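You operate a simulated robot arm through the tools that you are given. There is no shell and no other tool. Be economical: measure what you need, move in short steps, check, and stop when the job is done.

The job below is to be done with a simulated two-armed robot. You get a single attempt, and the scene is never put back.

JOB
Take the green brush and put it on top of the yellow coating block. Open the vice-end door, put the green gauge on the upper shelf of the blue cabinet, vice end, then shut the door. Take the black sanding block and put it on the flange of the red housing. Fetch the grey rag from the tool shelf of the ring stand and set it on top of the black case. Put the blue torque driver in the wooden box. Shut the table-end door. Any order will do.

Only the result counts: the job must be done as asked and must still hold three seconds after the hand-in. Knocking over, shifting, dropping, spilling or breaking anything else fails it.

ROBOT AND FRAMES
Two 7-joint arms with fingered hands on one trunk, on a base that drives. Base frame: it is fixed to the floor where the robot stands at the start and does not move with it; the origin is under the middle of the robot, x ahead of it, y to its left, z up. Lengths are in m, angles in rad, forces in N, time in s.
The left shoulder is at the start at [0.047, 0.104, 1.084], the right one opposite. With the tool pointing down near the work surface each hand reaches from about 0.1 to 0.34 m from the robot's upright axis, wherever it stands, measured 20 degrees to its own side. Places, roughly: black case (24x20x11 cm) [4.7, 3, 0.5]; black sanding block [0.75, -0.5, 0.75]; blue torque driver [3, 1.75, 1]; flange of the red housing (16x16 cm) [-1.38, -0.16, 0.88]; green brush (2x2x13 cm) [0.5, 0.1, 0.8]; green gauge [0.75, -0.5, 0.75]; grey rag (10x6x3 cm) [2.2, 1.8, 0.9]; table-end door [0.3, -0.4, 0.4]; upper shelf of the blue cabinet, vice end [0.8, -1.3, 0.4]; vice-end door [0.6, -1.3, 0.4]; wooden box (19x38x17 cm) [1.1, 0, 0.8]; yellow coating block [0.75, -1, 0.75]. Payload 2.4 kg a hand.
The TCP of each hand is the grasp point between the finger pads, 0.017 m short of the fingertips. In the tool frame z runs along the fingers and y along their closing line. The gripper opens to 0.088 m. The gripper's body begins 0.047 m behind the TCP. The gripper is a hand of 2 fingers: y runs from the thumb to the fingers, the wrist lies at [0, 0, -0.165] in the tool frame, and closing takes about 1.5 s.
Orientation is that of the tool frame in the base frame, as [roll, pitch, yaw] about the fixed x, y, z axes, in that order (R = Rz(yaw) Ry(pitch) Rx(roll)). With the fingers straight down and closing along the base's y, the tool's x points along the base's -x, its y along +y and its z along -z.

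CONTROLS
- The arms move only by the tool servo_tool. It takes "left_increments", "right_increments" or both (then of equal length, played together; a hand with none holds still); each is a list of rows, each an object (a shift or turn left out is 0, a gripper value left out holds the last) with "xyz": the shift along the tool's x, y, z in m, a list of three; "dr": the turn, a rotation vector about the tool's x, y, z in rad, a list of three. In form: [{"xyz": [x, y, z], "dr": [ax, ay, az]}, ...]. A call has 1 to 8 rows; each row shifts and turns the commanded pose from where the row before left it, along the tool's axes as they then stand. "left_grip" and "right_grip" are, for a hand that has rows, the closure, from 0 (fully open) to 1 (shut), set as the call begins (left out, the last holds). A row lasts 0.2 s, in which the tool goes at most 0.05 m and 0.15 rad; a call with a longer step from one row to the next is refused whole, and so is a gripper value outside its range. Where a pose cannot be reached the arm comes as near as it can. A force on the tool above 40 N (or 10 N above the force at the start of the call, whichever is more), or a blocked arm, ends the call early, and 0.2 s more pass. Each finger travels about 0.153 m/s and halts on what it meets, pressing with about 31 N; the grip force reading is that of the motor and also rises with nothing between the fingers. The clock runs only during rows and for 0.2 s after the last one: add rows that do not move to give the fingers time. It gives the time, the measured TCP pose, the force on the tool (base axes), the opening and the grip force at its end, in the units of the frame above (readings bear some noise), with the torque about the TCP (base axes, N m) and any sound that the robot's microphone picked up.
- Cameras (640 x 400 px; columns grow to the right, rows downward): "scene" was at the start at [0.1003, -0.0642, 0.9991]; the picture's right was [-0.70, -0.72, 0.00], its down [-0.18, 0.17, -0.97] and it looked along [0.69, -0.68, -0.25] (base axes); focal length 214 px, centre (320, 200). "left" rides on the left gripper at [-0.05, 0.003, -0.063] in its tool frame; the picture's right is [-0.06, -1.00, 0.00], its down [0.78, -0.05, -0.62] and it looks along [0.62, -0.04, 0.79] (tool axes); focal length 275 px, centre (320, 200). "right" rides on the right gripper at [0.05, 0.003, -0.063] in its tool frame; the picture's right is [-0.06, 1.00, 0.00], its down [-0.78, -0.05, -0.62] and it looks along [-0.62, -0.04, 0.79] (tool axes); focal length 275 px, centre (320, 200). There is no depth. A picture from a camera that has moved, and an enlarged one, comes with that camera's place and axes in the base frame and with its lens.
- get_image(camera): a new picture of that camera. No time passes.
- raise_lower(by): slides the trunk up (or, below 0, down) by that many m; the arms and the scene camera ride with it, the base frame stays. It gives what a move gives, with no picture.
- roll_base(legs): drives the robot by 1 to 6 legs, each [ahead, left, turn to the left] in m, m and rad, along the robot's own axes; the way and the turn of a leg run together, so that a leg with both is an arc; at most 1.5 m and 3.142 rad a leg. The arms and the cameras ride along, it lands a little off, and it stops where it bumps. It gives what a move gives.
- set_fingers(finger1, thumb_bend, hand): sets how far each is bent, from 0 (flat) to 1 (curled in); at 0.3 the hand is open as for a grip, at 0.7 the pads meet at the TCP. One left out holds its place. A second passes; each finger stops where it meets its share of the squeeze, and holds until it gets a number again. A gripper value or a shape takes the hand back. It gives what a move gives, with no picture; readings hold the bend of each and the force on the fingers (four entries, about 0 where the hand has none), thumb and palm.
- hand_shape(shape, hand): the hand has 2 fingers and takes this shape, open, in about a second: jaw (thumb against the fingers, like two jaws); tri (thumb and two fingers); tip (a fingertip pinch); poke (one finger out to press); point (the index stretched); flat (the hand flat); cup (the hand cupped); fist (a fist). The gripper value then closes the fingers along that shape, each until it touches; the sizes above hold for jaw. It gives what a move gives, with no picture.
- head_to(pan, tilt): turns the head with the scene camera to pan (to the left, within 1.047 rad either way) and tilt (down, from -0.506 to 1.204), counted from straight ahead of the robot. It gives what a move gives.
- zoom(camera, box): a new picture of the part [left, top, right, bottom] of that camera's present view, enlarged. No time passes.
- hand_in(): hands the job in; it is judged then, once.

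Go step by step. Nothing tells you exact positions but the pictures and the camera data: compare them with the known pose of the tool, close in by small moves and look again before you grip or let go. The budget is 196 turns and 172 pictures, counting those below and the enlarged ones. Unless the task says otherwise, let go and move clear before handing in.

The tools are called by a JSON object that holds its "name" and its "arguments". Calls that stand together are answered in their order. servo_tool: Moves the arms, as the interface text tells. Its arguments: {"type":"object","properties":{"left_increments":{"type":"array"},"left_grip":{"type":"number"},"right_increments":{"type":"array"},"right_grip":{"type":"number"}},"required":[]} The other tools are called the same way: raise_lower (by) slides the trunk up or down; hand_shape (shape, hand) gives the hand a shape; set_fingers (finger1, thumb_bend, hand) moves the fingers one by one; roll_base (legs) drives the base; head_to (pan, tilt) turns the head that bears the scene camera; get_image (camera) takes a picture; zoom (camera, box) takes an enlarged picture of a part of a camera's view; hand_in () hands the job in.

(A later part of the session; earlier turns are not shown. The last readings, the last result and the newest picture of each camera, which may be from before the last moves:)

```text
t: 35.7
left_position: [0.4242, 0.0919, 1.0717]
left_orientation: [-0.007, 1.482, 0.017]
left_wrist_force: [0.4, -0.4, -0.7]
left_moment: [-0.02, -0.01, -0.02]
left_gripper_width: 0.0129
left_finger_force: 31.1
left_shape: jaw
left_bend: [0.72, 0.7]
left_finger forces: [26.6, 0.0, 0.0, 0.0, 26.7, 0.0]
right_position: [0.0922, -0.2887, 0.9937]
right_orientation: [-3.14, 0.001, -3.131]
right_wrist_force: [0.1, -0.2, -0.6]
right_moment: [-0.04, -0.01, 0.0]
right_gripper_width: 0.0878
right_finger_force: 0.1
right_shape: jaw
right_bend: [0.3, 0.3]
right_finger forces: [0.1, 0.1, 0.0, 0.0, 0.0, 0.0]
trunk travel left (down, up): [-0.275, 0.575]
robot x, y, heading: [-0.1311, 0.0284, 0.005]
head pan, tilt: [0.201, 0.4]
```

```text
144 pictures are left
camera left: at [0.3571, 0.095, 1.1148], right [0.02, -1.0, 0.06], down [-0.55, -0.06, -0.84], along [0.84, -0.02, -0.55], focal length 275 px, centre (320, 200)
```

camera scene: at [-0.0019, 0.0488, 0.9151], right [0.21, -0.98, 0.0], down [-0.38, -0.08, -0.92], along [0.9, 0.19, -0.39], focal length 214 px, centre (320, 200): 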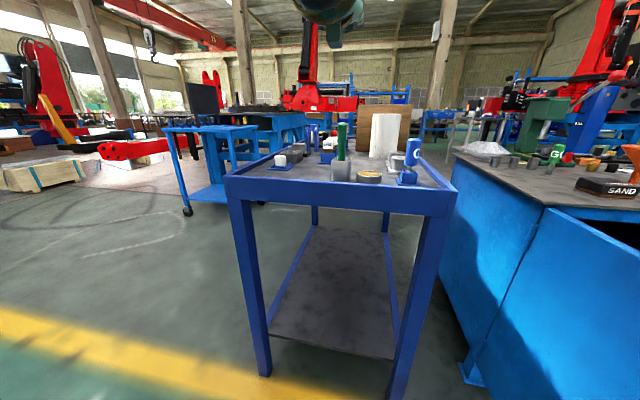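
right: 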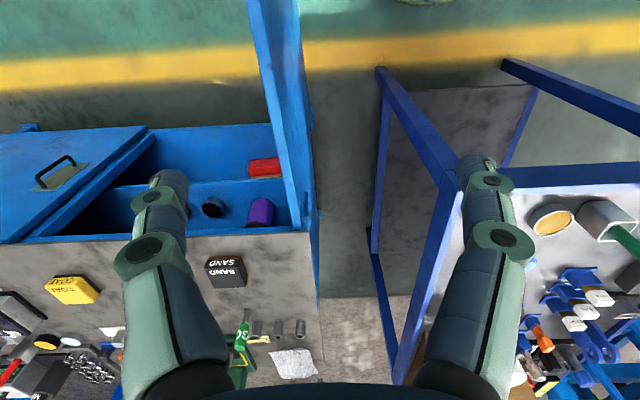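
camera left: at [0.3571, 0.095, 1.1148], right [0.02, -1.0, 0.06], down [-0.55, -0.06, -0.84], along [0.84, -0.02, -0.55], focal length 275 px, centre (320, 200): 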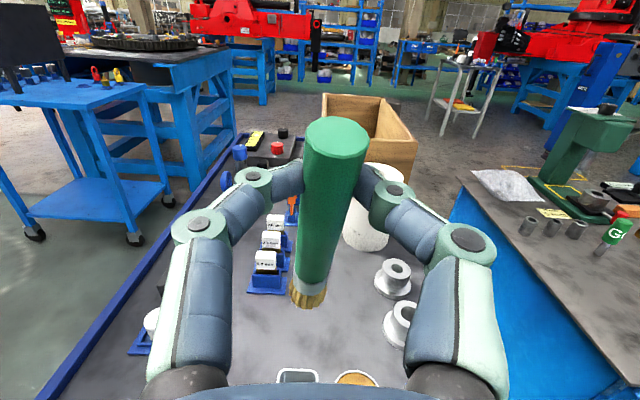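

The brush is held. I back away from the table, turn the left tool down, and close the right gripper as a pusher for the table-end door.

{"name": "roll_base", "arguments": {"legs": [[-0.12, 0.05, 0]]}}

{"name": "servo_tool", "arguments": {"left_increments": [{"dr": [0, 0.15, 0]}, {"dr": [0, 0.15, 0]}, {"dr": [0, 0.15, 0]}, {"dr": [0, 0.15, 0]}, {"dr": [0, 0.15, 0]}, {"dr": [0, 0.15, 0]}, {"dr": [0, 0.15, 0]}, {"dr": [0, 0.15, 0]}], "right_increments": [{}, {}, {}, {}, {}, {}, {}, {}], "right_grip": 1.0}}

{"name": "servo_tool", "arguments": {"left_increments": [{"dr": [0, 0.15, 0]}, {"dr": [0, 0.15, 0]}, {"dr": [0, 0.15, 0]}, {"xyz": [0.05, 0, 0]}, {"xyz": [0.03, 0, 0]}, {"xyz": [0, 0.03, 0]}]}}

{"name": "head_to", "arguments": {"pan": -0.8, "tilt": 0.7}}

{"name": "get_image", "arguments": {"camera": "scene"}}

{"name": "get_image", "arguments": {"camera": "left"}}

```text
t: 37.0
left_position: [0.3077, 0.1392, 1.0706]
left_orientation: [-0.01, 1.484, 0.012]
left_wrist_force: [-0.7, 0.0, -0.6]
left_moment: [0.02, 0.0, 0.03]
left_gripper_width: 0.013
left_finger_force: 31.8
left_shape: jaw
left_bend: [0.72, 0.7]
left_finger forces: [26.6, 0.0, 0.0, 0.1, 26.7, 0.0]
right_position: [-0.026, -0.2412, 0.9929]
right_orientation: [-3.141, -0.001, -3.134]
right_wrist_force: [-0.1, -0.1, 0.2]
right_moment: [0.03, 0.0, -0.01]
right_gripper_width: 0.0882
right_finger_force: 0.0
right_shape: jaw
right_bend: [0.3, 0.3]
right_finger forces: [0.1, 0.0, 0.0, 0.1, 0.1, 0.0]
trunk travel left (down, up): [-0.275, 0.575]
robot x, y, heading: [-0.2408, 0.0769, 0.005]
head pan, tilt: [0.201, 0.4]
```

```text
t: 38.8
left_position: [0.3077, 0.1382, 1.071]
left_orientation: [-3.139, 0.454, -3.12]
left_wrist_force: [0.2, 0.2, 0.5]
left_moment: [-0.02, 0.03, 0.01]
left_gripper_width: 0.013
left_finger_force: 31.2
left_shape: jaw
left_bend: [0.72, 0.71]
left_finger forces: [26.6, 0.0, 0.0, 0.0, 26.4, 0.0]
right_position: [-0.025, -0.2412, 0.994]
right_orientation: [-3.138, -0.001, -3.136]
right_wrist_force: [-0.5, -0.1, -0.1]
right_moment: [0.03, 0.0, -0.01]
right_gripper_width: 0.0
right_finger_force: 30.3
right_shape: jaw
right_bend: [0.62, 0.72]
right_finger forces: [0.0, 0.0, 0.0, 0.0, 0.0, 0.0]
trunk travel left (down, up): [-0.275, 0.575]
robot x, y, heading: [-0.2488, 0.0768, 0.004]
head pan, tilt: [0.201, 0.4]
```

```text
t: 40.2
left_position: [0.2158, 0.1738, 1.0592]
left_orientation: [-3.141, 0.083, -3.119]
left_wrist_force: [0.2, 0.0, -0.8]
left_moment: [0.03, 0.02, 0.01]
left_gripper_width: 0.0133
left_finger_force: 31.6
left_shape: jaw
left_bend: [0.72, 0.71]
left_finger forces: [26.5, 0.0, 0.0, 0.0, 26.5, 0.0]
left hand out of reach, approached as far as the arm can: row 3
right_position: [-0.0257, -0.2415, 0.9937]
right_orientation: [-3.14, 0.001, -3.136]
right_wrist_force: [-0.4, -0.3, -0.1]
right_moment: [0.01, 0.02, 0.03]
right_gripper_width: 0.0001
right_finger_force: 31.1
right_shape: jaw
right_bend: [0.62, 0.72]
right_finger forces: [0.0, 0.0, 0.0, 0.0, 0.1, 0.0]
trunk travel left (down, up): [-0.275, 0.575]
robot x, y, heading: [-0.2477, 0.0775, 0.006]
head pan, tilt: [0.201, 0.4]
```

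```text
t: 41.4
left_position: [0.2157, 0.1736, 1.0587]
left_orientation: [3.141, 0.082, -3.121]
left_wrist_force: [-1.0, -0.2, -0.3]
left_moment: [0.03, -0.01, 0.0]
left_gripper_width: 0.0131
left_finger_force: 31.2
left_shape: jaw
left_bend: [0.72, 0.71]
left_finger forces: [26.4, 0.1, 0.0, 0.1, 26.4, 0.0]
right_position: [-0.0251, -0.2411, 0.9928]
right_orientation: [-3.138, 0.0, -3.137]
right_wrist_force: [0.0, -0.5, 0.1]
right_moment: [0.0, -0.01, 0.03]
right_gripper_width: 0.0002
right_finger_force: 31.4
right_shape: jaw
right_bend: [0.62, 0.72]
right_finger forces: [0.1, 0.1, 0.1, 0.1, 0.0, 0.1]
trunk travel left (down, up): [-0.275, 0.575]
robot x, y, heading: [-0.2443, 0.0765, 0.004]
head pan, tilt: [-0.799, 0.7]
```

```text
143 pictures are left
camera scene: at [-0.1506, 0.017, 0.9182], right [-0.71, -0.7, 0.0], down [-0.45, 0.46, -0.76], along [0.54, -0.55, -0.64], focal length 214 px, centre (320, 200)
```

scene: 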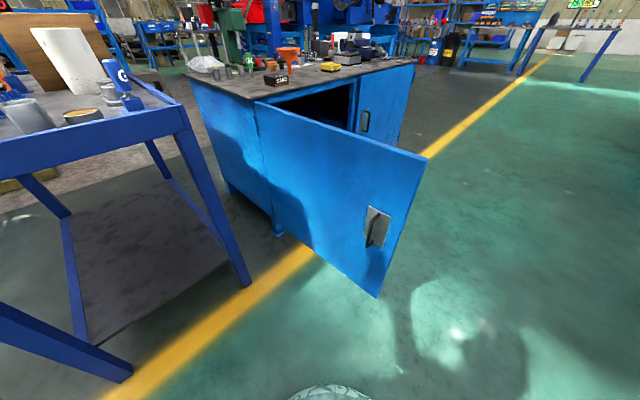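

```text
142 pictures are left
camera left: at [0.2607, 0.1766, 1.1251], right [0.08, -1.0, 0.0], down [-0.83, -0.07, 0.55], along [-0.55, -0.05, -0.83], focal length 275 px, centre (320, 200)
```

left: 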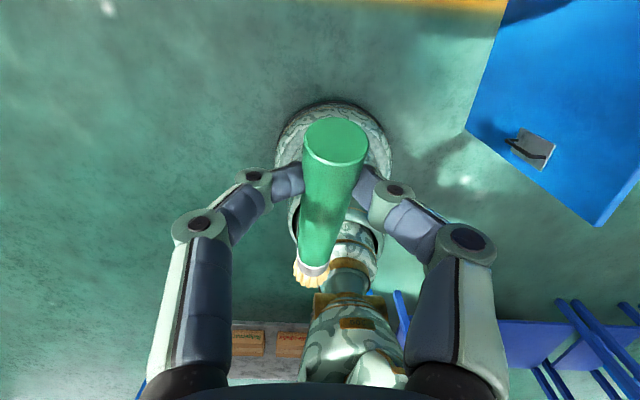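

Brush held level and tool down. I lower the trunk, tuck the left hand high and near, and lower the right hand to door height.

{"name": "raise_lower", "arguments": {"by": -0.24}}

{"name": "servo_tool", "arguments": {"left_increments": [{"xyz": [0, 0, -0.05]}, {"xyz": [0, 0, -0.05]}, {"xyz": [0, 0, -0.05]}, {"xyz": [0.05, 0, 0]}, {"xyz": [0.05, 0, 0]}, {"xyz": [0.03, 0, 0]}, {}], "right_increments": [{"xyz": [0, 0, 0.04]}, {"xyz": [0, 0, 0.04]}, {"xyz": [0, 0, 0.03]}, {"xyz": [-0.03, 0, 0]}, {"xyz": [0, 0, 0]}, {}, {}]}}

{"name": "get_image", "arguments": {"camera": "scene"}}

{"name": "get_image", "arguments": {"camera": "right"}}

```text
t: 43.9
left_position: [0.216, 0.1711, 0.8209]
left_orientation: [-3.141, 0.084, -3.121]
left_wrist_force: [-0.6, 1.0, -1.2]
left_moment: [-0.03, 0.01, -0.01]
left_gripper_width: 0.0132
left_finger_force: 31.4
left_shape: jaw
left_bend: [0.72, 0.71]
left_finger forces: [26.5, 0.1, 0.0, 0.1, 26.6, 0.0]
right_position: [-0.0265, -0.2408, 0.7542]
right_orientation: [3.141, 0.0, -3.136]
right_wrist_force: [0.5, 0.3, 0.7]
right_moment: [0.01, 0.0, 0.03]
right_gripper_width: 0.0
right_finger_force: 30.7
right_shape: jaw
right_bend: [0.62, 0.72]
right_finger forces: [0.0, 0.0, 0.0, 0.0, 0.0, 0.0]
trunk travel left (down, up): [-0.035, 0.815]
robot x, y, heading: [-0.2476, 0.0751, 0.003]
head pan, tilt: [-0.799, 0.7]
```

```text
t: 45.5
left_position: [0.072, 0.1714, 0.9598]
left_orientation: [-3.14, 0.081, -3.12]
left_wrist_force: [-0.5, 0.5, 0.2]
left_moment: [0.0, 0.03, 0.0]
left_gripper_width: 0.0133
left_finger_force: 30.6
left_shape: jaw
left_bend: [0.72, 0.71]
left_finger forces: [26.5, 0.0, 0.1, 0.0, 26.4, 0.0]
right_position: [0.0196, -0.2619, 0.6483]
right_orientation: [-3.139, 0.0, -3.136]
right_wrist_force: [0.1, 0.2, 0.2]
right_moment: [-0.01, -0.01, -0.02]
right_gripper_width: 0.0
right_finger_force: 31.0
right_shape: jaw
right_bend: [0.62, 0.72]
right_finger forces: [0.0, 0.0, 0.0, 0.0, 0.0, 0.0]
right hand out of reach, approached as far as the arm can: row 1, 2, 3
trunk travel left (down, up): [-0.035, 0.815]
robot x, y, heading: [-0.2438, 0.0769, 0.005]
head pan, tilt: [-0.799, 0.7]
```

```text
141 pictures are left
camera scene: at [-0.1386, 0.017, 0.6826], right [-0.71, -0.7, 0.0], down [-0.45, 0.46, -0.76], along [0.54, -0.55, -0.64], focal length 214 px, centre (320, 200)
```

scene: 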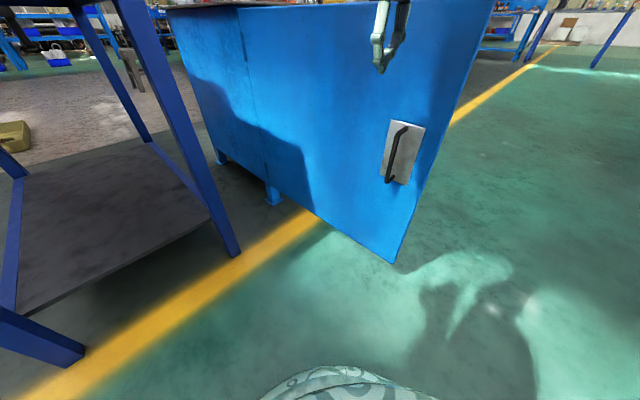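

```text
140 pictures are left
camera right: at [-0.0298, -0.2593, 0.7116], right [0.06, 1.0, 0.0], down [0.78, -0.04, 0.62], along [0.62, -0.04, -0.79], focal length 275 px, centre (320, 200)
```

right: 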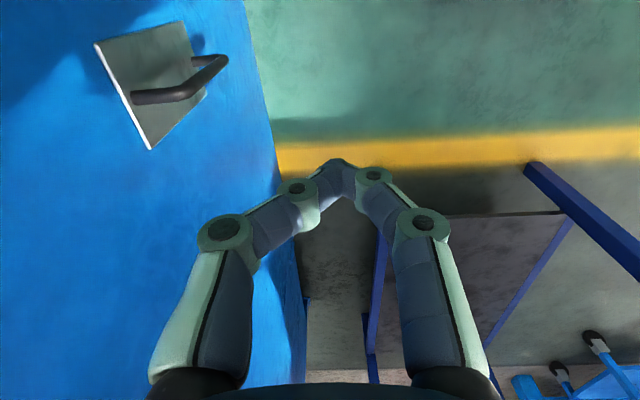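

The right hand is beside the door above its handle. I push it along the closing arc by driving the base.

{"name": "roll_base", "arguments": {"legs": [[0.03, -0.106, 0], [0.037, -0.148, 0], [0.087, -0.127, 0]]}}

{"name": "get_image", "arguments": {"camera": "right"}}

{"name": "get_image", "arguments": {"camera": "scene"}}

```text
t: 48.7
left_position: [0.2294, -0.2111, 0.9592]
left_orientation: [-3.141, 0.081, -3.114]
left_wrist_force: [0.1, 0.6, -0.4]
left_moment: [0.01, 0.01, 0.03]
left_gripper_width: 0.013
left_finger_force: 31.0
left_shape: jaw
left_bend: [0.72, 0.71]
left_finger forces: [26.5, 0.0, 0.1, 0.0, 26.5, 0.0]
right_position: [0.1792, -0.6437, 0.6481]
right_orientation: [3.141, 0.001, -3.131]
right_wrist_force: [0.1, 0.3, -0.1]
right_moment: [-0.02, 0.02, -0.04]
right_gripper_width: 0.0003
right_finger_force: 31.2
right_shape: jaw
right_bend: [0.64, 0.68]
right_finger forces: [0.0, 0.0, 0.1, 0.1, 0.1, 0.1]
trunk travel left (down, up): [-0.035, 0.815]
robot x, y, heading: [-0.0876, -0.3, 0.011]
head pan, tilt: [-0.799, 0.7]
```

```text
139 pictures are left
camera right: at [0.1292, -0.6412, 0.7117], right [0.05, 1.0, 0.0], down [0.78, -0.04, 0.62], along [0.62, -0.03, -0.79], focal length 275 px, centre (320, 200)
```

right: 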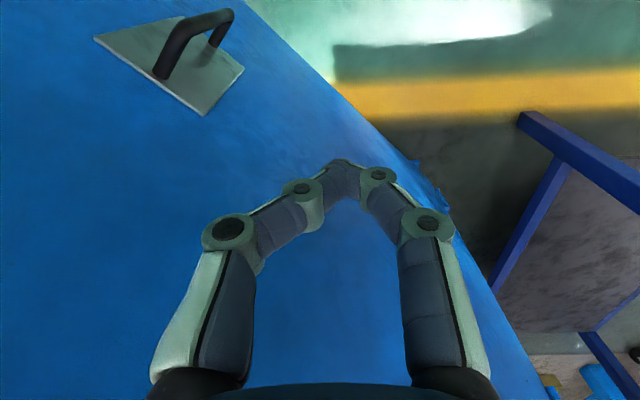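

```text
138 pictures are left
camera scene: at [0.019, -0.3655, 0.6826], right [-0.71, -0.7, 0.0], down [-0.45, 0.46, -0.76], along [0.54, -0.54, -0.64], focal length 214 px, centre (320, 200)
```

scene: 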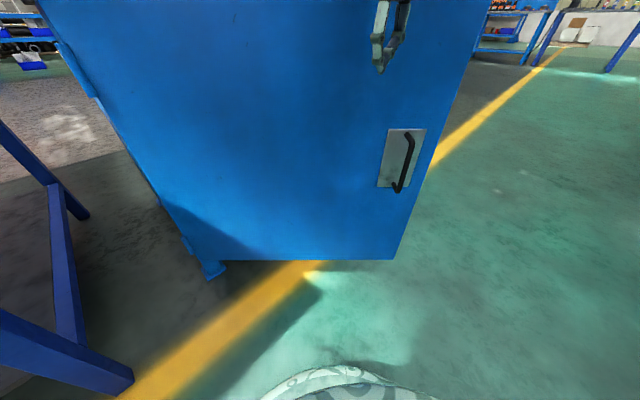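

The door is swinging as planned. I drive the remaining arc.

{"name": "roll_base", "arguments": {"legs": [[0.125, -0.095, 0], [0.12, -0.04, 0]]}}

{"name": "get_image", "arguments": {"camera": "right"}}

{"name": "get_image", "arguments": {"camera": "scene"}}

```text
t: 51.0
left_position: [0.4739, -0.3496, 0.9608]
left_orientation: [-3.141, 0.081, -3.117]
left_wrist_force: [0.2, -0.2, 0.3]
left_moment: [-0.01, -0.06, -0.01]
left_gripper_width: 0.0133
left_finger_force: 30.9
left_shape: jaw
left_bend: [0.72, 0.71]
left_finger forces: [26.5, 0.1, 0.1, 0.1, 26.4, 0.1]
right_position: [0.4246, -0.7805, 0.6467]
right_orientation: [-3.14, -0.001, -3.133]
right_wrist_force: [0.5, -0.4, -0.2]
right_moment: [-0.02, 0.04, -0.01]
right_gripper_width: 0.0001
right_finger_force: 31.1
right_shape: jaw
right_bend: [0.64, 0.68]
right_finger forces: [0.0, 0.0, 0.1, 0.0, 0.0, 0.0]
trunk travel left (down, up): [-0.035, 0.815]
robot x, y, heading: [0.1577, -0.4416, 0.007]
head pan, tilt: [-0.799, 0.7]
```

```text
137 pictures are left
camera right: at [0.3742, -0.7782, 0.7117], right [0.05, 1.0, 0.0], down [0.78, -0.04, 0.62], along [0.62, -0.03, -0.79], focal length 275 px, centre (320, 200)
```

right: 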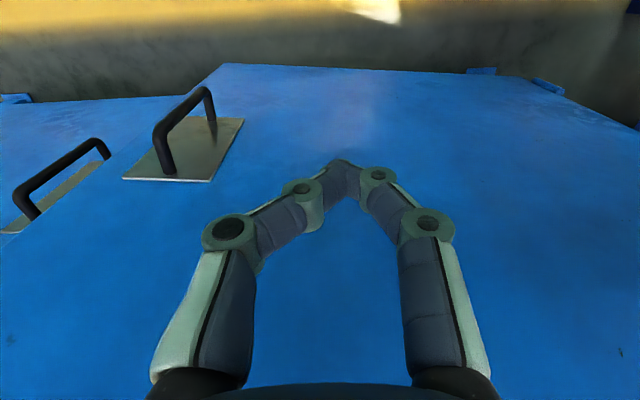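

```text
136 pictures are left
camera scene: at [0.2644, -0.5023, 0.6826], right [-0.71, -0.7, 0.0], down [-0.45, 0.46, -0.76], along [0.54, -0.54, -0.64], focal length 214 px, centre (320, 200)
```

scene: 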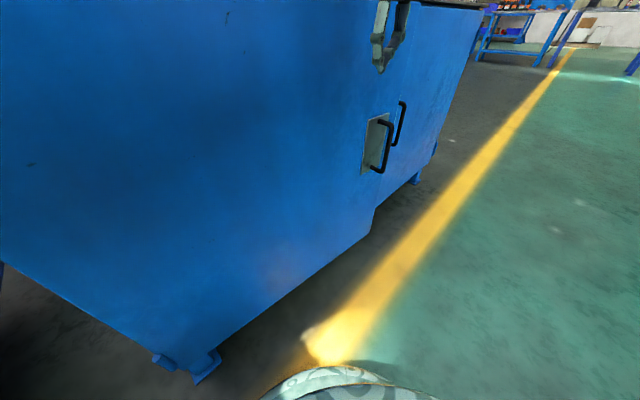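

Almost closed. I push forward gently with the right hand.

{"name": "servo_tool", "arguments": {"right_increments": [{"xyz": [-0.02, 0, 0]}, {"xyz": [-0.02, 0, 0]}, {"xyz": [-0.02, 0, 0]}, {"xyz": [-0.02, 0, 0]}, {"xyz": [-0.02, 0, 0]}, {}]}}

{"name": "get_image", "arguments": {"camera": "right"}}

{"name": "get_image", "arguments": {"camera": "scene"}}

```text
t: 52.4
left_position: [0.4742, -0.3498, 0.9598]
left_orientation: [3.14, 0.082, -3.117]
left_wrist_force: [-0.3, 1.0, -0.6]
left_moment: [0.01, 0.0, 0.02]
left_gripper_width: 0.0131
left_finger_force: 30.7
left_shape: jaw
left_bend: [0.72, 0.71]
left_finger forces: [26.6, 0.1, 0.0, 0.0, 26.6, 0.1]
right_position: [0.5252, -0.7781, 0.6481]
right_orientation: [-3.14, -0.001, -3.132]
right_wrist_force: [0.1, -1.4, 0.4]
right_moment: [-0.02, 0.02, 0.03]
right_gripper_width: 0.0002
right_finger_force: 31.0
right_shape: jaw
right_bend: [0.64, 0.68]
right_finger forces: [0.0, 0.0, 0.0, 0.0, 0.1, 0.0]
trunk travel left (down, up): [-0.035, 0.815]
robot x, y, heading: [0.1618, -0.441, 0.01]
head pan, tilt: [-0.799, 0.7]
```

```text
135 pictures are left
camera right: at [0.475, -0.776, 0.7121], right [0.05, 1.0, 0.0], down [0.78, -0.04, 0.62], along [0.62, -0.03, -0.79], focal length 275 px, centre (320, 200)
```

right: 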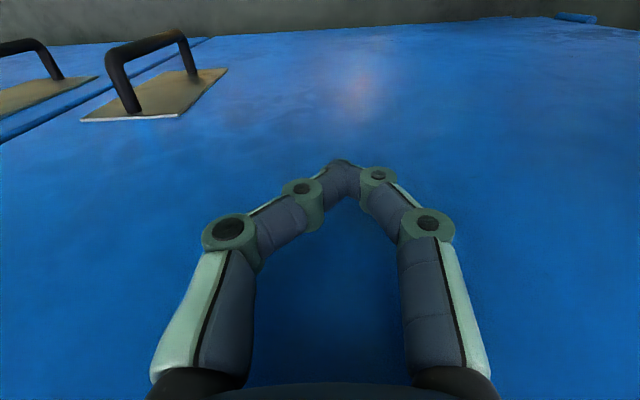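

```text
134 pictures are left
camera scene: at [0.2644, -0.5023, 0.6826], right [-0.71, -0.7, 0.0], down [-0.45, 0.46, -0.76], along [0.54, -0.54, -0.64], focal length 214 px, centre (320, 200)
```

scene: 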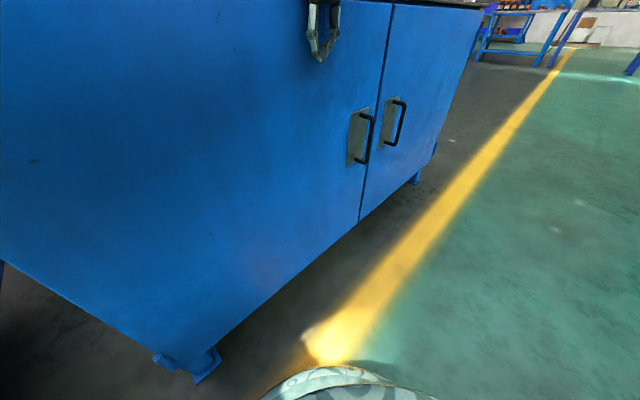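

The doors look flush; I push a touch more to confirm it is seated.

{"name": "servo_tool", "arguments": {"right_increments": [{"xyz": [-0.015, 0, 0]}, {"xyz": [-0.015, 0, 0]}, {"xyz": [-0.01, 0, 0]}, {"xyz": [-0.01, 0, 0]}]}}

{"name": "get_image", "arguments": {"camera": "scene"}}

```text
t: 52.8
left_position: [0.4727, -0.3491, 0.9599]
left_orientation: [3.141, 0.082, -3.119]
left_wrist_force: [0.4, -0.3, -0.7]
left_moment: [0.0, 0.02, 0.01]
left_gripper_width: 0.013
left_finger_force: 31.1
left_shape: jaw
left_bend: [0.72, 0.71]
left_finger forces: [26.5, 0.0, 0.0, 0.1, 26.5, 0.1]
right_position: [0.5296, -0.7787, 0.6479]
right_orientation: [3.141, -0.014, -3.132]
right_wrist_force: [-24.3, 1.7, 6.3]
right_moment: [-0.09, -1.77, 0.07]
right_gripper_width: 0.0
right_finger_force: 31.1
right_shape: jaw
right_bend: [0.64, 0.68]
right_finger forces: [0.0, 0.0, 0.0, 0.1, 0.1, 25.8]
trunk travel left (down, up): [-0.035, 0.815]
robot x, y, heading: [0.1562, -0.4436, 0.004]
head pan, tilt: [-0.799, 0.7]
stopped in row 1 (right hand): the force on the tool passed its limit at 54 N (the readings are from after the stop); the commanded pose is now the measured one
```

```text
133 pictures are left
camera scene: at [0.2621, -0.5024, 0.683], right [-0.71, -0.7, 0.0], down [-0.45, 0.46, -0.77], along [0.54, -0.55, -0.64], focal length 214 px, centre (320, 200)
```

scene: 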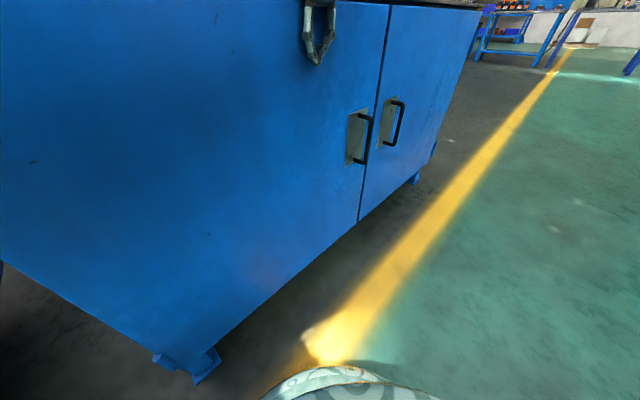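

The table-end door is shut. I back off, raise the trunk and look over the cabinet top.

{"name": "roll_base", "arguments": {"legs": [[-0.2, 0, 0], [0, -0.4, 0]]}}

{"name": "raise_lower", "arguments": {"by": 0.35}}

{"name": "head_to", "arguments": {"pan": 0.0, "tilt": 0.55}}

{"name": "get_image", "arguments": {"camera": "scene"}}

{"name": "get_image", "arguments": {"camera": "right"}}

```text
t: 56.5
left_position: [0.2703, -0.7366, 0.9585]
left_orientation: [3.141, 0.082, -3.113]
left_wrist_force: [0.3, -0.3, -0.2]
left_moment: [0.0, -0.06, -0.05]
left_gripper_width: 0.0132
left_finger_force: 31.2
left_shape: jaw
left_bend: [0.72, 0.71]
left_finger forces: [26.5, 0.0, 0.0, 0.0, 26.5, 0.0]
right_position: [0.3315, -1.1649, 0.6458]
right_orientation: [3.14, -0.014, -3.125]
right_wrist_force: [0.3, -0.4, 0.2]
right_moment: [0.0, -0.01, -0.01]
right_gripper_width: 0.0001
right_finger_force: 30.9
right_shape: jaw
right_bend: [0.64, 0.68]
right_finger forces: [0.0, 0.0, 0.1, 0.1, 0.0, 0.0]
trunk travel left (down, up): [-0.035, 0.815]
robot x, y, heading: [-0.0429, -0.8349, 0.017]
head pan, tilt: [-0.799, 0.7]
```

```text
t: 59.9
left_position: [0.2698, -0.7376, 1.3094]
left_orientation: [3.14, 0.081, -3.112]
left_wrist_force: [0.0, 0.0, -0.3]
left_moment: [0.02, -0.01, 0.0]
left_gripper_width: 0.0134
left_finger_force: 31.0
left_shape: jaw
left_bend: [0.72, 0.71]
left_finger forces: [26.5, 0.0, 0.1, 0.0, 26.6, 0.0]
right_position: [0.3315, -1.1654, 0.9958]
right_orientation: [3.14, -0.014, -3.126]
right_wrist_force: [0.3, -0.2, -0.1]
right_moment: [0.01, -0.01, 0.01]
right_gripper_width: 0.0
right_finger_force: 31.6
right_shape: jaw
right_bend: [0.64, 0.68]
right_finger forces: [0.0, 0.1, 0.0, 0.0, 0.1, 0.0]
trunk travel left (down, up): [-0.385, 0.465]
robot x, y, heading: [-0.0457, -0.8321, 0.013]
head pan, tilt: [-0.799, 0.7]
```

```text
t: 61.0
left_position: [0.2711, -0.7375, 1.3087]
left_orientation: [3.141, 0.083, -3.112]
left_wrist_force: [0.1, 0.4, -1.3]
left_moment: [0.04, -0.01, 0.02]
left_gripper_width: 0.0131
left_finger_force: 31.2
left_shape: jaw
left_bend: [0.72, 0.71]
left_finger forces: [26.5, 0.0, 0.0, 0.1, 26.6, 0.0]
right_position: [0.3316, -1.1657, 0.9962]
right_orientation: [3.141, -0.014, -3.126]
right_wrist_force: [-0.2, 0.2, 0.3]
right_moment: [0.04, 0.01, 0.02]
right_gripper_width: 0.0
right_finger_force: 31.5
right_shape: jaw
right_bend: [0.64, 0.68]
right_finger forces: [0.1, 0.0, 0.1, 0.0, 0.0, 0.0]
trunk travel left (down, up): [-0.385, 0.465]
robot x, y, heading: [-0.046, -0.8343, 0.014]
head pan, tilt: [0.0, 0.55]
```

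```text
132 pictures are left
camera scene: at [0.075, -0.8304, 1.0417], right [0.01, -1.0, 0.0], down [-0.52, -0.01, -0.85], along [0.85, 0.01, -0.52], focal length 214 px, centre (320, 200)
```

scene: 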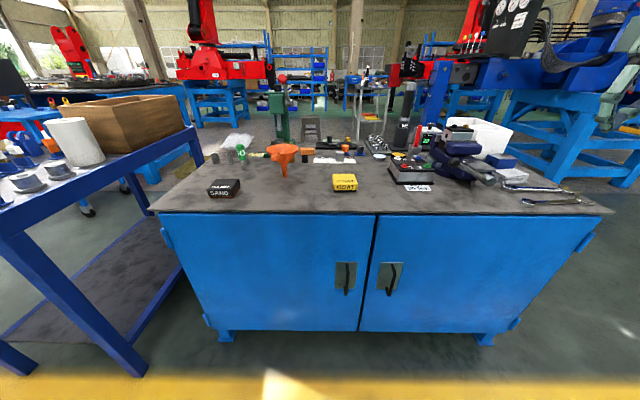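

```text
131 pictures are left
camera right: at [0.2817, -1.1635, 1.0606], right [0.05, 1.0, 0.0], down [0.79, -0.04, 0.61], along [0.61, -0.03, -0.79], focal length 275 px, centre (320, 200)
```

right: 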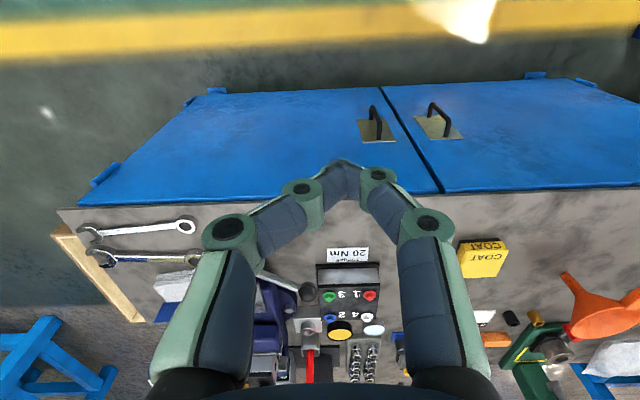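

I zoom on the yellow block in both cameras to triangulate.

{"name": "zoom", "arguments": {"camera": "scene", "box": [190, 120, 430, 270]}}

{"name": "zoom", "arguments": {"camera": "right", "box": [400, 190, 640, 340]}}

```text
2.67 times, centred on (310, 195) of scene
camera zoom: at [0.075, -0.8304, 1.0417], right [0.01, -1.0, 0.0], down [-0.52, -0.01, -0.85], along [0.85, 0.01, -0.52], focal length 572 px, centre (347, 213)
```

zoom: 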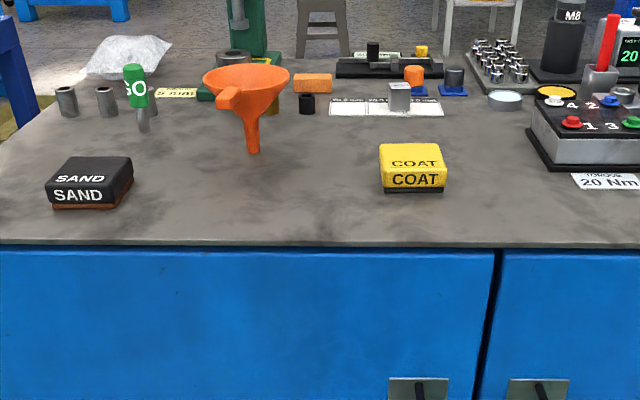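

```text
2.67 times, centred on (520, 265) of right
camera zoom: at [0.2817, -1.1635, 1.0606], right [0.05, 1.0, 0.0], down [0.79, -0.04, 0.61], along [0.61, -0.03, -0.79], focal length 734 px, centre (-213, 27)
```

zoom: 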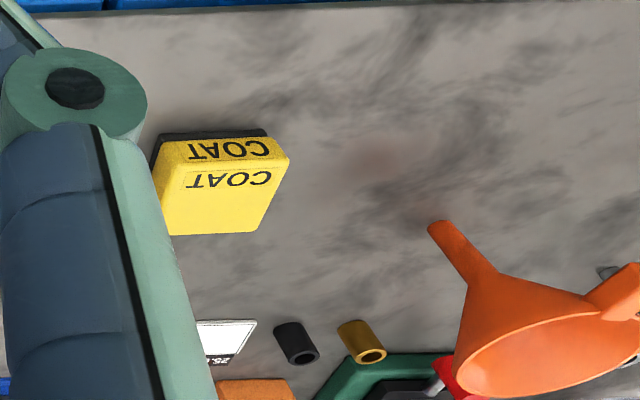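

Block top measured: z 0.75, x 0.639–0.714, y −0.862 to −0.935; the gauge stands on its pin at about (0.811, −0.538). I tuck the right hand and lower the left one to inspect the brush's tilt.

{"name": "servo_tool", "arguments": {"left_increments": [{"xyz": [0, 0, 0.05]}, {"xyz": [0, 0, 0.05]}, {"xyz": [0, 0, 0.05]}, {"xyz": [0, 0, 0.05]}, {"xyz": [0, 0, 0.05]}, {"xyz": [-0.04, 0, 0]}, {"xyz": [-0.04, 0, 0]}, {"xyz": [0, 0, 0]}], "right_increments": [{"xyz": [0.05, 0, 0]}, {"xyz": [0.05, 0, 0]}, {"xyz": [0.05, 0, 0]}, {"xyz": [0, 0, -0.05]}, {"xyz": [0, 0, -0.05]}, {"xyz": [0, 0, -0.05]}, {"xyz": [0, 0, -0.05]}, {}], "right_grip": 0.0}}

{"name": "head_to", "arguments": {"pan": 0.3, "tilt": 0.2}}

{"name": "get_image", "arguments": {"camera": "scene"}}

{"name": "get_image", "arguments": {"camera": "left"}}

```text
t: 62.8
left_position: [0.3694, -0.7325, 1.0672]
left_orientation: [-3.14, 0.083, -3.112]
left_wrist_force: [0.1, -0.3, -0.3]
left_moment: [0.02, -0.02, -0.02]
left_gripper_width: 0.013
left_finger_force: 30.4
left_shape: jaw
left_bend: [0.72, 0.71]
left_finger forces: [26.5, 0.0, 0.0, 0.0, 26.5, 0.0]
right_position: [0.1931, -1.1342, 1.1163]
right_orientation: [3.138, -0.013, -3.124]
right_wrist_force: [-0.3, -0.2, -0.7]
right_moment: [0.03, -0.01, 0.0]
right_gripper_width: 0.0879
right_finger_force: 0.0
right_shape: jaw
right_bend: [0.3, 0.3]
right_finger forces: [0.1, 0.1, 0.0, 0.1, 0.1, 0.0]
right hand out of reach, approached as far as the arm can: row 6, 7
trunk travel left (down, up): [-0.385, 0.465]
robot x, y, heading: [-0.048, -0.8309, 0.01]
head pan, tilt: [0.0, 0.55]
```

```text
t: 63.6
left_position: [0.3694, -0.7325, 1.0675]
left_orientation: [-3.14, 0.083, -3.112]
left_wrist_force: [-0.5, -0.1, -0.1]
left_moment: [-0.01, 0.0, 0.01]
left_gripper_width: 0.013
left_finger_force: 31.1
left_shape: jaw
left_bend: [0.72, 0.71]
left_finger forces: [26.5, 0.0, 0.0, 0.1, 26.5, 0.0]
right_position: [0.1922, -1.1348, 1.1155]
right_orientation: [3.138, -0.013, -3.127]
right_wrist_force: [-0.1, 0.3, 0.4]
right_moment: [0.02, -0.01, -0.01]
right_gripper_width: 0.0879
right_finger_force: 0.0
right_shape: jaw
right_bend: [0.3, 0.3]
right_finger forces: [0.0, 0.1, 0.0, 0.0, 0.0, 0.0]
trunk travel left (down, up): [-0.385, 0.465]
robot x, y, heading: [-0.0455, -0.833, 0.012]
head pan, tilt: [0.3, 0.201]
```

```text
128 pictures are left
camera scene: at [0.0739, -0.8028, 1.0739], right [0.31, -0.95, 0.0], down [-0.19, -0.06, -0.98], along [0.93, 0.3, -0.2], focal length 214 px, centre (320, 200)
```

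scene: 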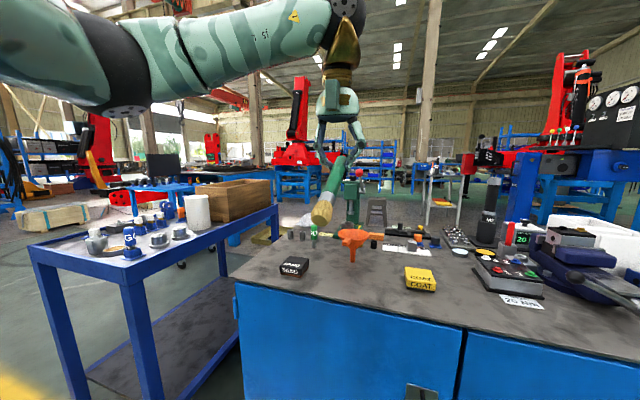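

```text
127 pictures are left
camera left: at [0.4141, -0.7281, 1.1347], right [0.09, -1.0, 0.0], down [-0.83, -0.07, 0.55], along [-0.55, -0.05, -0.83], focal length 275 px, centre (320, 200)
```

left: 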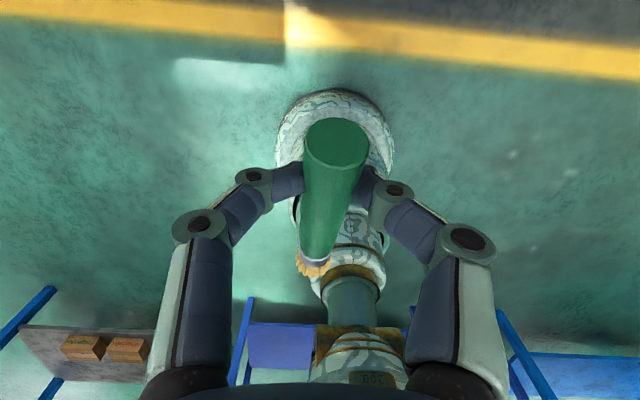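

The brush hangs about 27° nose-down in the grip. I'll drive up, then lower it so its bristle end meets the block and pivots flat.

{"name": "raise_lower", "arguments": {"by": -0.15}}

{"name": "roll_base", "arguments": {"legs": [[0, -0.164, 0], [0.29, 0, 0]]}}

{"name": "head_to", "arguments": {"pan": 0.15, "tilt": 0.4}}

{"name": "get_image", "arguments": {"camera": "scene"}}

{"name": "get_image", "arguments": {"camera": "left"}}

```text
t: 65.4
left_position: [0.3711, -0.7339, 0.9165]
left_orientation: [-3.141, 0.082, -3.112]
left_wrist_force: [0.1, 0.0, -1.2]
left_moment: [0.02, 0.0, -0.02]
left_gripper_width: 0.013
left_finger_force: 31.6
left_shape: jaw
left_bend: [0.72, 0.71]
left_finger forces: [26.5, 0.0, 0.0, 0.1, 26.4, 0.0]
right_position: [0.207, -1.1363, 0.9475]
right_orientation: [3.138, -0.097, -3.122]
right_wrist_force: [-1.2, -0.4, 0.7]
right_moment: [-0.01, -0.02, -0.02]
right_gripper_width: 0.0881
right_finger_force: 0.0
right_shape: jaw
right_bend: [0.3, 0.3]
right_finger forces: [0.0, 0.0, 0.0, 0.0, 0.0, 0.0]
trunk travel left (down, up): [-0.235, 0.615]
robot x, y, heading: [-0.0462, -0.8361, 0.013]
head pan, tilt: [0.3, 0.201]
```

```text
t: 68.4
left_position: [0.6711, -0.8865, 0.9164]
left_orientation: [3.141, 0.082, -3.104]
left_wrist_force: [-0.6, 1.1, -0.9]
left_moment: [-0.01, 0.0, 0.0]
left_gripper_width: 0.0131
left_finger_force: 31.0
left_shape: jaw
left_bend: [0.72, 0.71]
left_finger forces: [26.6, 0.0, 0.0, 0.0, 26.5, 0.0]
right_position: [0.5096, -1.2901, 0.9481]
right_orientation: [3.137, -0.096, -3.119]
right_wrist_force: [-0.6, -0.4, 0.6]
right_moment: [0.07, -0.01, 0.0]
right_gripper_width: 0.0881
right_finger_force: 0.0
right_shape: jaw
right_bend: [0.3, 0.3]
right_finger forces: [0.0, 0.0, 0.1, 0.1, 0.1, 0.0]
trunk travel left (down, up): [-0.235, 0.615]
robot x, y, heading: [0.2546, -0.9902, 0.019]
head pan, tilt: [0.3, 0.201]
```

```text
t: 69.2
left_position: [0.6704, -0.8859, 0.9171]
left_orientation: [-3.14, 0.082, -3.104]
left_wrist_force: [-0.6, 0.3, -0.2]
left_moment: [0.03, -0.01, 0.0]
left_gripper_width: 0.0132
left_finger_force: 31.1
left_shape: jaw
left_bend: [0.72, 0.71]
left_finger forces: [26.4, 0.1, 0.1, 0.0, 26.5, 0.0]
right_position: [0.5109, -1.2904, 0.9478]
right_orientation: [3.138, -0.096, -3.116]
right_wrist_force: [0.1, 0.8, -0.1]
right_moment: [0.0, 0.02, -0.01]
right_gripper_width: 0.0877
right_finger_force: 0.1
right_shape: jaw
right_bend: [0.3, 0.3]
right_finger forces: [0.0, 0.1, 0.0, 0.0, 0.0, 0.0]
trunk travel left (down, up): [-0.235, 0.615]
robot x, y, heading: [0.2554, -0.9887, 0.023]
head pan, tilt: [0.15, 0.4]
```

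```text
126 pictures are left
camera scene: at [0.383, -0.9708, 0.9052], right [0.17, -0.99, 0.0], down [-0.38, -0.07, -0.92], along [0.91, 0.16, -0.39], focal length 214 px, centre (320, 200)
```

scene: 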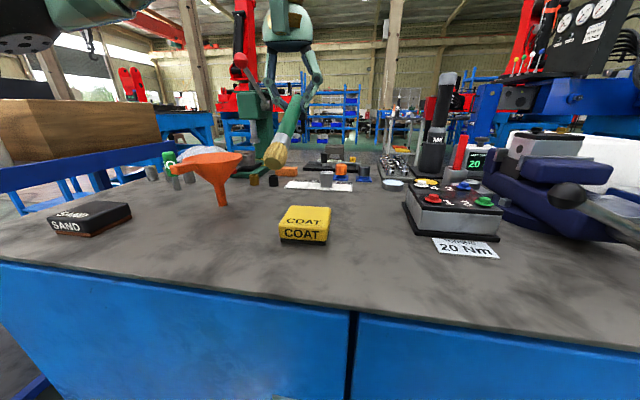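

```text
125 pictures are left
camera left: at [0.7158, -0.8804, 0.9833], right [0.1, -0.99, 0.0], down [-0.83, -0.08, 0.55], along [-0.55, -0.06, -0.83], focal length 275 px, centre (320, 200)
```

left: 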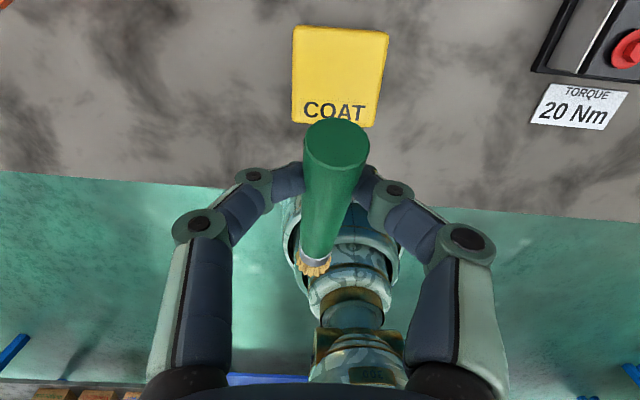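

Aligned over the block. I level the brush a bit more and lower carefully.

{"name": "servo_tool", "arguments": {"left_increments": [{"xyz": [-0.02, -0.012, 0]}, {"dr": [0, 0.14, 0]}, {"xyz": [0, 0, 0.04]}, {"xyz": [0, 0, 0.04]}, {"xyz": [0, 0, 0.02]}, {}]}}

{"name": "get_image", "arguments": {"camera": "left"}}

{"name": "zoom", "arguments": {"camera": "scene", "box": [200, 80, 400, 260]}}

```text
t: 70.6
left_position: [0.6851, -0.8973, 0.8176]
left_orientation: [-3.141, -0.058, -3.107]
left_wrist_force: [0.6, -0.2, 0.3]
left_moment: [-0.04, -0.02, -0.03]
left_gripper_width: 0.0132
left_finger_force: 30.7
left_shape: jaw
left_bend: [0.72, 0.71]
left_finger forces: [26.5, 0.0, 0.0, 0.0, 26.5, 0.0]
right_position: [0.5108, -1.2898, 0.9472]
right_orientation: [3.138, -0.095, -3.116]
right_wrist_force: [-0.3, -1.0, -0.3]
right_moment: [-0.01, 0.02, -0.02]
right_gripper_width: 0.0879
right_finger_force: 0.0
right_shape: jaw
right_bend: [0.3, 0.3]
right_finger forces: [0.0, 0.1, 0.0, 0.0, 0.0, 0.1]
trunk travel left (down, up): [-0.235, 0.615]
robot x, y, heading: [0.2562, -0.9926, 0.022]
head pan, tilt: [0.15, 0.4]
```

```text
124 pictures are left
camera left: at [0.7391, -0.8902, 0.8775], right [0.1, -1.0, 0.0], down [-0.74, -0.08, 0.66], along [-0.66, -0.06, -0.75], focal length 275 px, centre (320, 200)
```

left: 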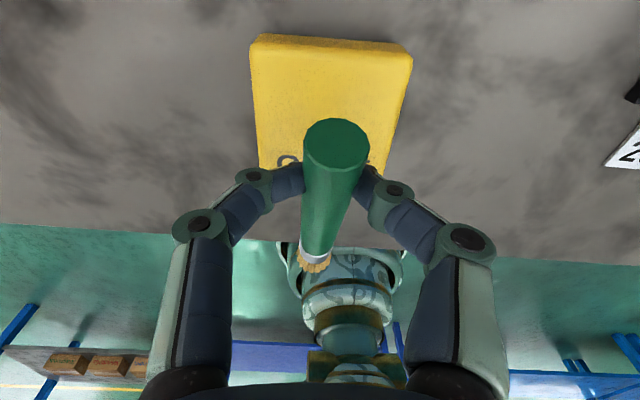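

```text
2.22 times, centred on (300, 170) of scene
camera zoom: at [0.383, -0.9708, 0.9051], right [0.17, -0.99, 0.0], down [-0.38, -0.07, -0.92], along [0.91, 0.16, -0.39], focal length 477 px, centre (364, 267)
```

zoom: 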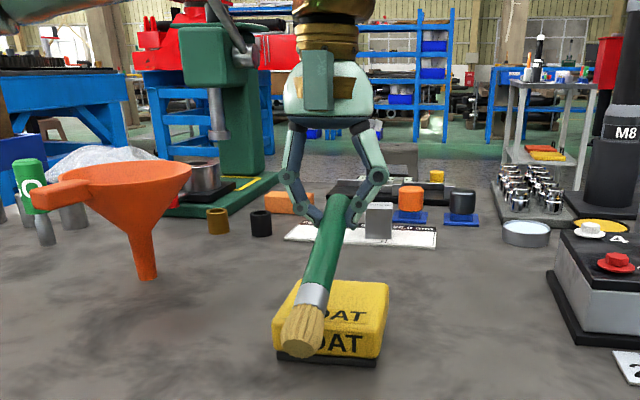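

I move 2 cm further over the block and press down in small steps.

{"name": "servo_tool", "arguments": {"left_increments": [{"xyz": [-0.022, 0.003, 0]}, {"xyz": [0, 0, 0.012]}, {"xyz": [0, 0, 0.008]}, {"xyz": [0, 0, 0.008]}, {"xyz": [0, 0, 0.006]}, {}]}}

{"name": "get_image", "arguments": {"camera": "left"}}

{"name": "zoom", "arguments": {"camera": "scene", "box": [220, 120, 380, 270]}}

```text
t: 72.0
left_position: [0.7055, -0.8925, 0.7833]
left_orientation: [-3.141, -0.058, -3.102]
left_wrist_force: [-0.4, 0.0, 0.5]
left_moment: [0.03, 0.08, 0.02]
left_gripper_width: 0.0134
left_finger_force: 31.1
left_shape: jaw
left_bend: [0.73, 0.71]
left_finger forces: [26.7, 0.0, 0.1, 0.1, 26.7, 0.0]
right_position: [0.5111, -1.29, 0.9466]
right_orientation: [3.141, -0.098, -3.116]
right_wrist_force: [-1.0, 0.6, -0.8]
right_moment: [0.03, 0.01, 0.01]
right_gripper_width: 0.0882
right_finger_force: 0.2
right_shape: jaw
right_bend: [0.3, 0.3]
right_finger forces: [0.1, 0.0, 0.1, 0.0, 0.1, 0.1]
trunk travel left (down, up): [-0.235, 0.615]
robot x, y, heading: [0.256, -0.9899, 0.022]
head pan, tilt: [0.15, 0.4]
```

```text
122 pictures are left
camera left: at [0.7599, -0.8865, 0.8427], right [0.1, -0.99, 0.0], down [-0.74, -0.08, 0.66], along [-0.66, -0.06, -0.75], focal length 275 px, centre (320, 200)
```

left: 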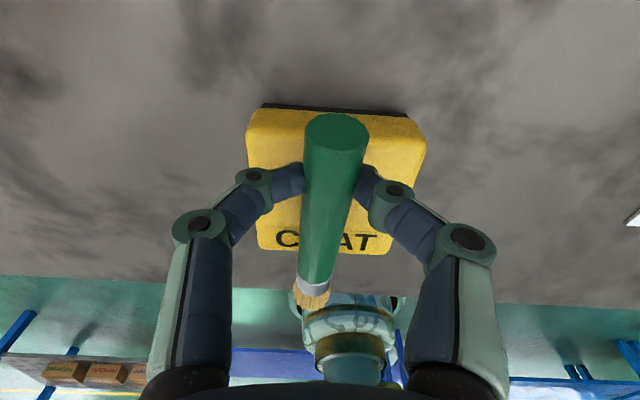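

```text
2.67 times, centred on (300, 195) of scene
camera zoom: at [0.383, -0.9709, 0.9051], right [0.17, -0.99, 0.0], down [-0.38, -0.07, -0.92], along [0.91, 0.16, -0.39], focal length 572 px, centre (373, 213)
```

zoom: 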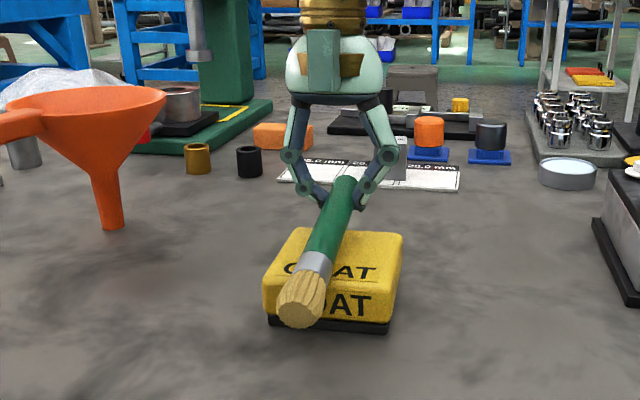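

It is pivoting nicely. I continue down about 1.3 cm.

{"name": "servo_tool", "arguments": {"left_increments": [{"xyz": [0, 0, 0.005]}, {"xyz": [0, 0, 0.004]}, {"xyz": [0, 0, 0.004]}, {}]}}

{"name": "get_image", "arguments": {"camera": "left"}}

{"name": "zoom", "arguments": {"camera": "scene", "box": [220, 120, 380, 270]}}

```text
t: 73.0
left_position: [0.7055, -0.8924, 0.7712]
left_orientation: [3.141, -0.057, -3.105]
left_wrist_force: [0.3, 0.0, 9.2]
left_moment: [-0.01, 0.08, -0.01]
left_gripper_width: 0.0142
left_finger_force: 30.9
left_shape: jaw
left_bend: [0.74, 0.71]
left_finger forces: [29.4, 0.0, 0.1, 0.0, 28.8, 0.1]
right_position: [0.5117, -1.2901, 0.9483]
right_orientation: [3.136, -0.095, -3.116]
right_wrist_force: [0.6, -0.3, 1.0]
right_moment: [0.02, 0.04, 0.0]
right_gripper_width: 0.088
right_finger_force: 0.1
right_shape: jaw
right_bend: [0.3, 0.3]
right_finger forces: [0.0, 0.1, 0.1, 0.1, 0.0, 0.1]
trunk travel left (down, up): [-0.235, 0.615]
robot x, y, heading: [0.2539, -0.9873, 0.022]
head pan, tilt: [0.15, 0.4]
```

```text
120 pictures are left
camera left: at [0.7586, -0.887, 0.8301], right [0.1, -0.99, 0.0], down [-0.74, -0.08, 0.66], along [-0.66, -0.06, -0.75], focal length 275 px, centre (320, 200)
```

left: 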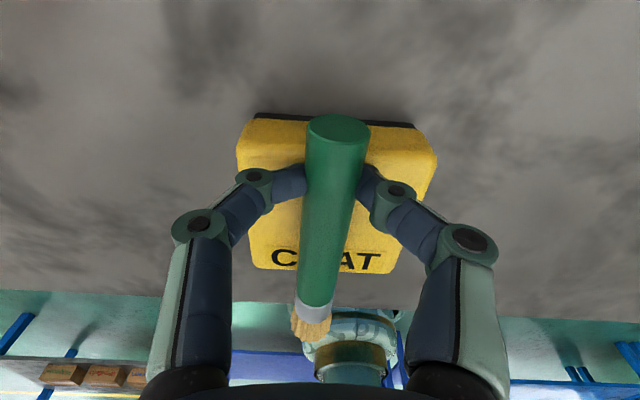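

```text
2.67 times, centred on (300, 195) of scene
camera zoom: at [0.3826, -0.9709, 0.9053], right [0.17, -0.99, 0.0], down [-0.38, -0.07, -0.92], along [0.91, 0.16, -0.39], focal length 572 px, centre (373, 213)
```

zoom: 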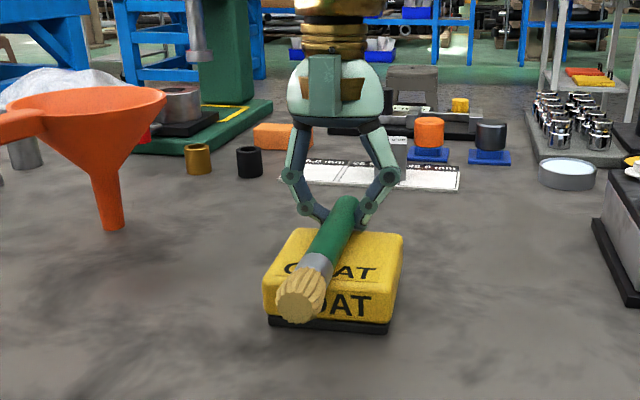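

It lies flat. For more balance margin I lift slightly, move it 1.5 cm further back, and set it down.

{"name": "servo_tool", "arguments": {"left_increments": [{"xyz": [0, 0, -0.01]}, {"xyz": [-0.015, 0, 0]}, {}]}}

{"name": "servo_tool", "arguments": {"left_increments": [{"xyz": [0, 0, 0.006]}, {"xyz": [0, 0, 0.003]}, {}]}}

{"name": "get_image", "arguments": {"camera": "left"}}

{"name": "zoom", "arguments": {"camera": "scene", "box": [220, 120, 380, 270]}}

```text
t: 73.8
left_position: [0.7213, -0.8936, 0.7787]
left_orientation: [3.141, -0.058, -3.103]
left_wrist_force: [-1.7, 0.7, -0.1]
left_moment: [-0.01, 0.07, 0.04]
left_gripper_width: 0.0145
left_finger_force: 30.8
left_shape: jaw
left_bend: [0.74, 0.71]
left_finger forces: [28.1, 0.1, 0.0, 0.0, 28.1, 0.0]
right_position: [0.5119, -1.29, 0.9484]
right_orientation: [3.139, -0.096, -3.116]
right_wrist_force: [-0.5, 0.1, 1.2]
right_moment: [0.0, -0.01, 0.0]
right_gripper_width: 0.0879
right_finger_force: 0.0
right_shape: jaw
right_bend: [0.3, 0.3]
right_finger forces: [0.0, 0.0, 0.0, 0.0, 0.0, 0.1]
trunk travel left (down, up): [-0.235, 0.615]
robot x, y, heading: [0.2536, -0.9917, 0.02]
head pan, tilt: [0.15, 0.4]
```

```text
t: 74.6
left_position: [0.7195, -0.8928, 0.7708]
left_orientation: [3.141, -0.057, -3.104]
left_wrist_force: [1.0, -0.3, 5.5]
left_moment: [-0.02, 0.07, 0.02]
left_gripper_width: 0.0143
left_finger_force: 31.3
left_shape: jaw
left_bend: [0.74, 0.71]
left_finger forces: [28.2, 0.1, 0.1, 0.0, 28.5, 0.0]
right_position: [0.5116, -1.2906, 0.9474]
right_orientation: [3.138, -0.095, -3.116]
right_wrist_force: [0.0, 0.1, -0.3]
right_moment: [-0.02, 0.0, 0.04]
right_gripper_width: 0.0882
right_finger_force: 0.0
right_shape: jaw
right_bend: [0.3, 0.3]
right_finger forces: [0.0, 0.0, 0.0, 0.0, 0.0, 0.1]
trunk travel left (down, up): [-0.235, 0.615]
robot x, y, heading: [0.2548, -0.9848, 0.02]
head pan, tilt: [0.15, 0.4]
```

```text
118 pictures are left
camera left: at [0.7737, -0.8874, 0.8304], right [0.1, -0.99, 0.0], down [-0.75, -0.08, 0.66], along [-0.66, -0.06, -0.75], focal length 275 px, centre (320, 200)
```

left: 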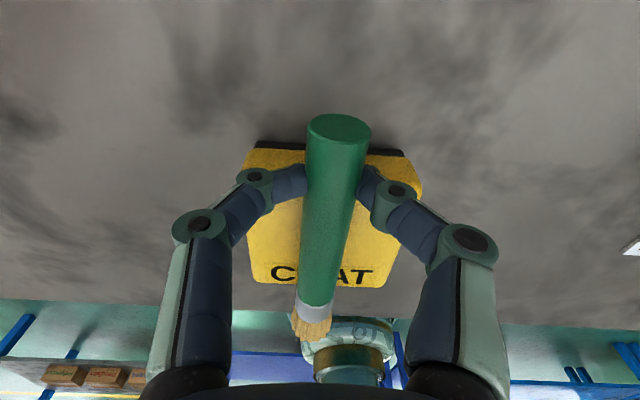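

```text
2.67 times, centred on (300, 195) of scene
camera zoom: at [0.3827, -0.9709, 0.9052], right [0.17, -0.99, 0.0], down [-0.38, -0.07, -0.92], along [0.91, 0.16, -0.39], focal length 572 px, centre (373, 213)
```

zoom: 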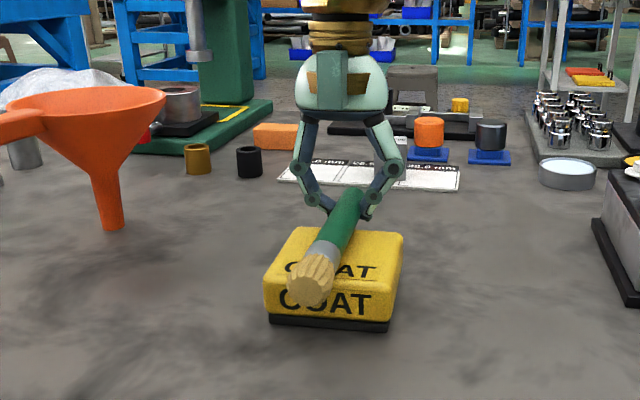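

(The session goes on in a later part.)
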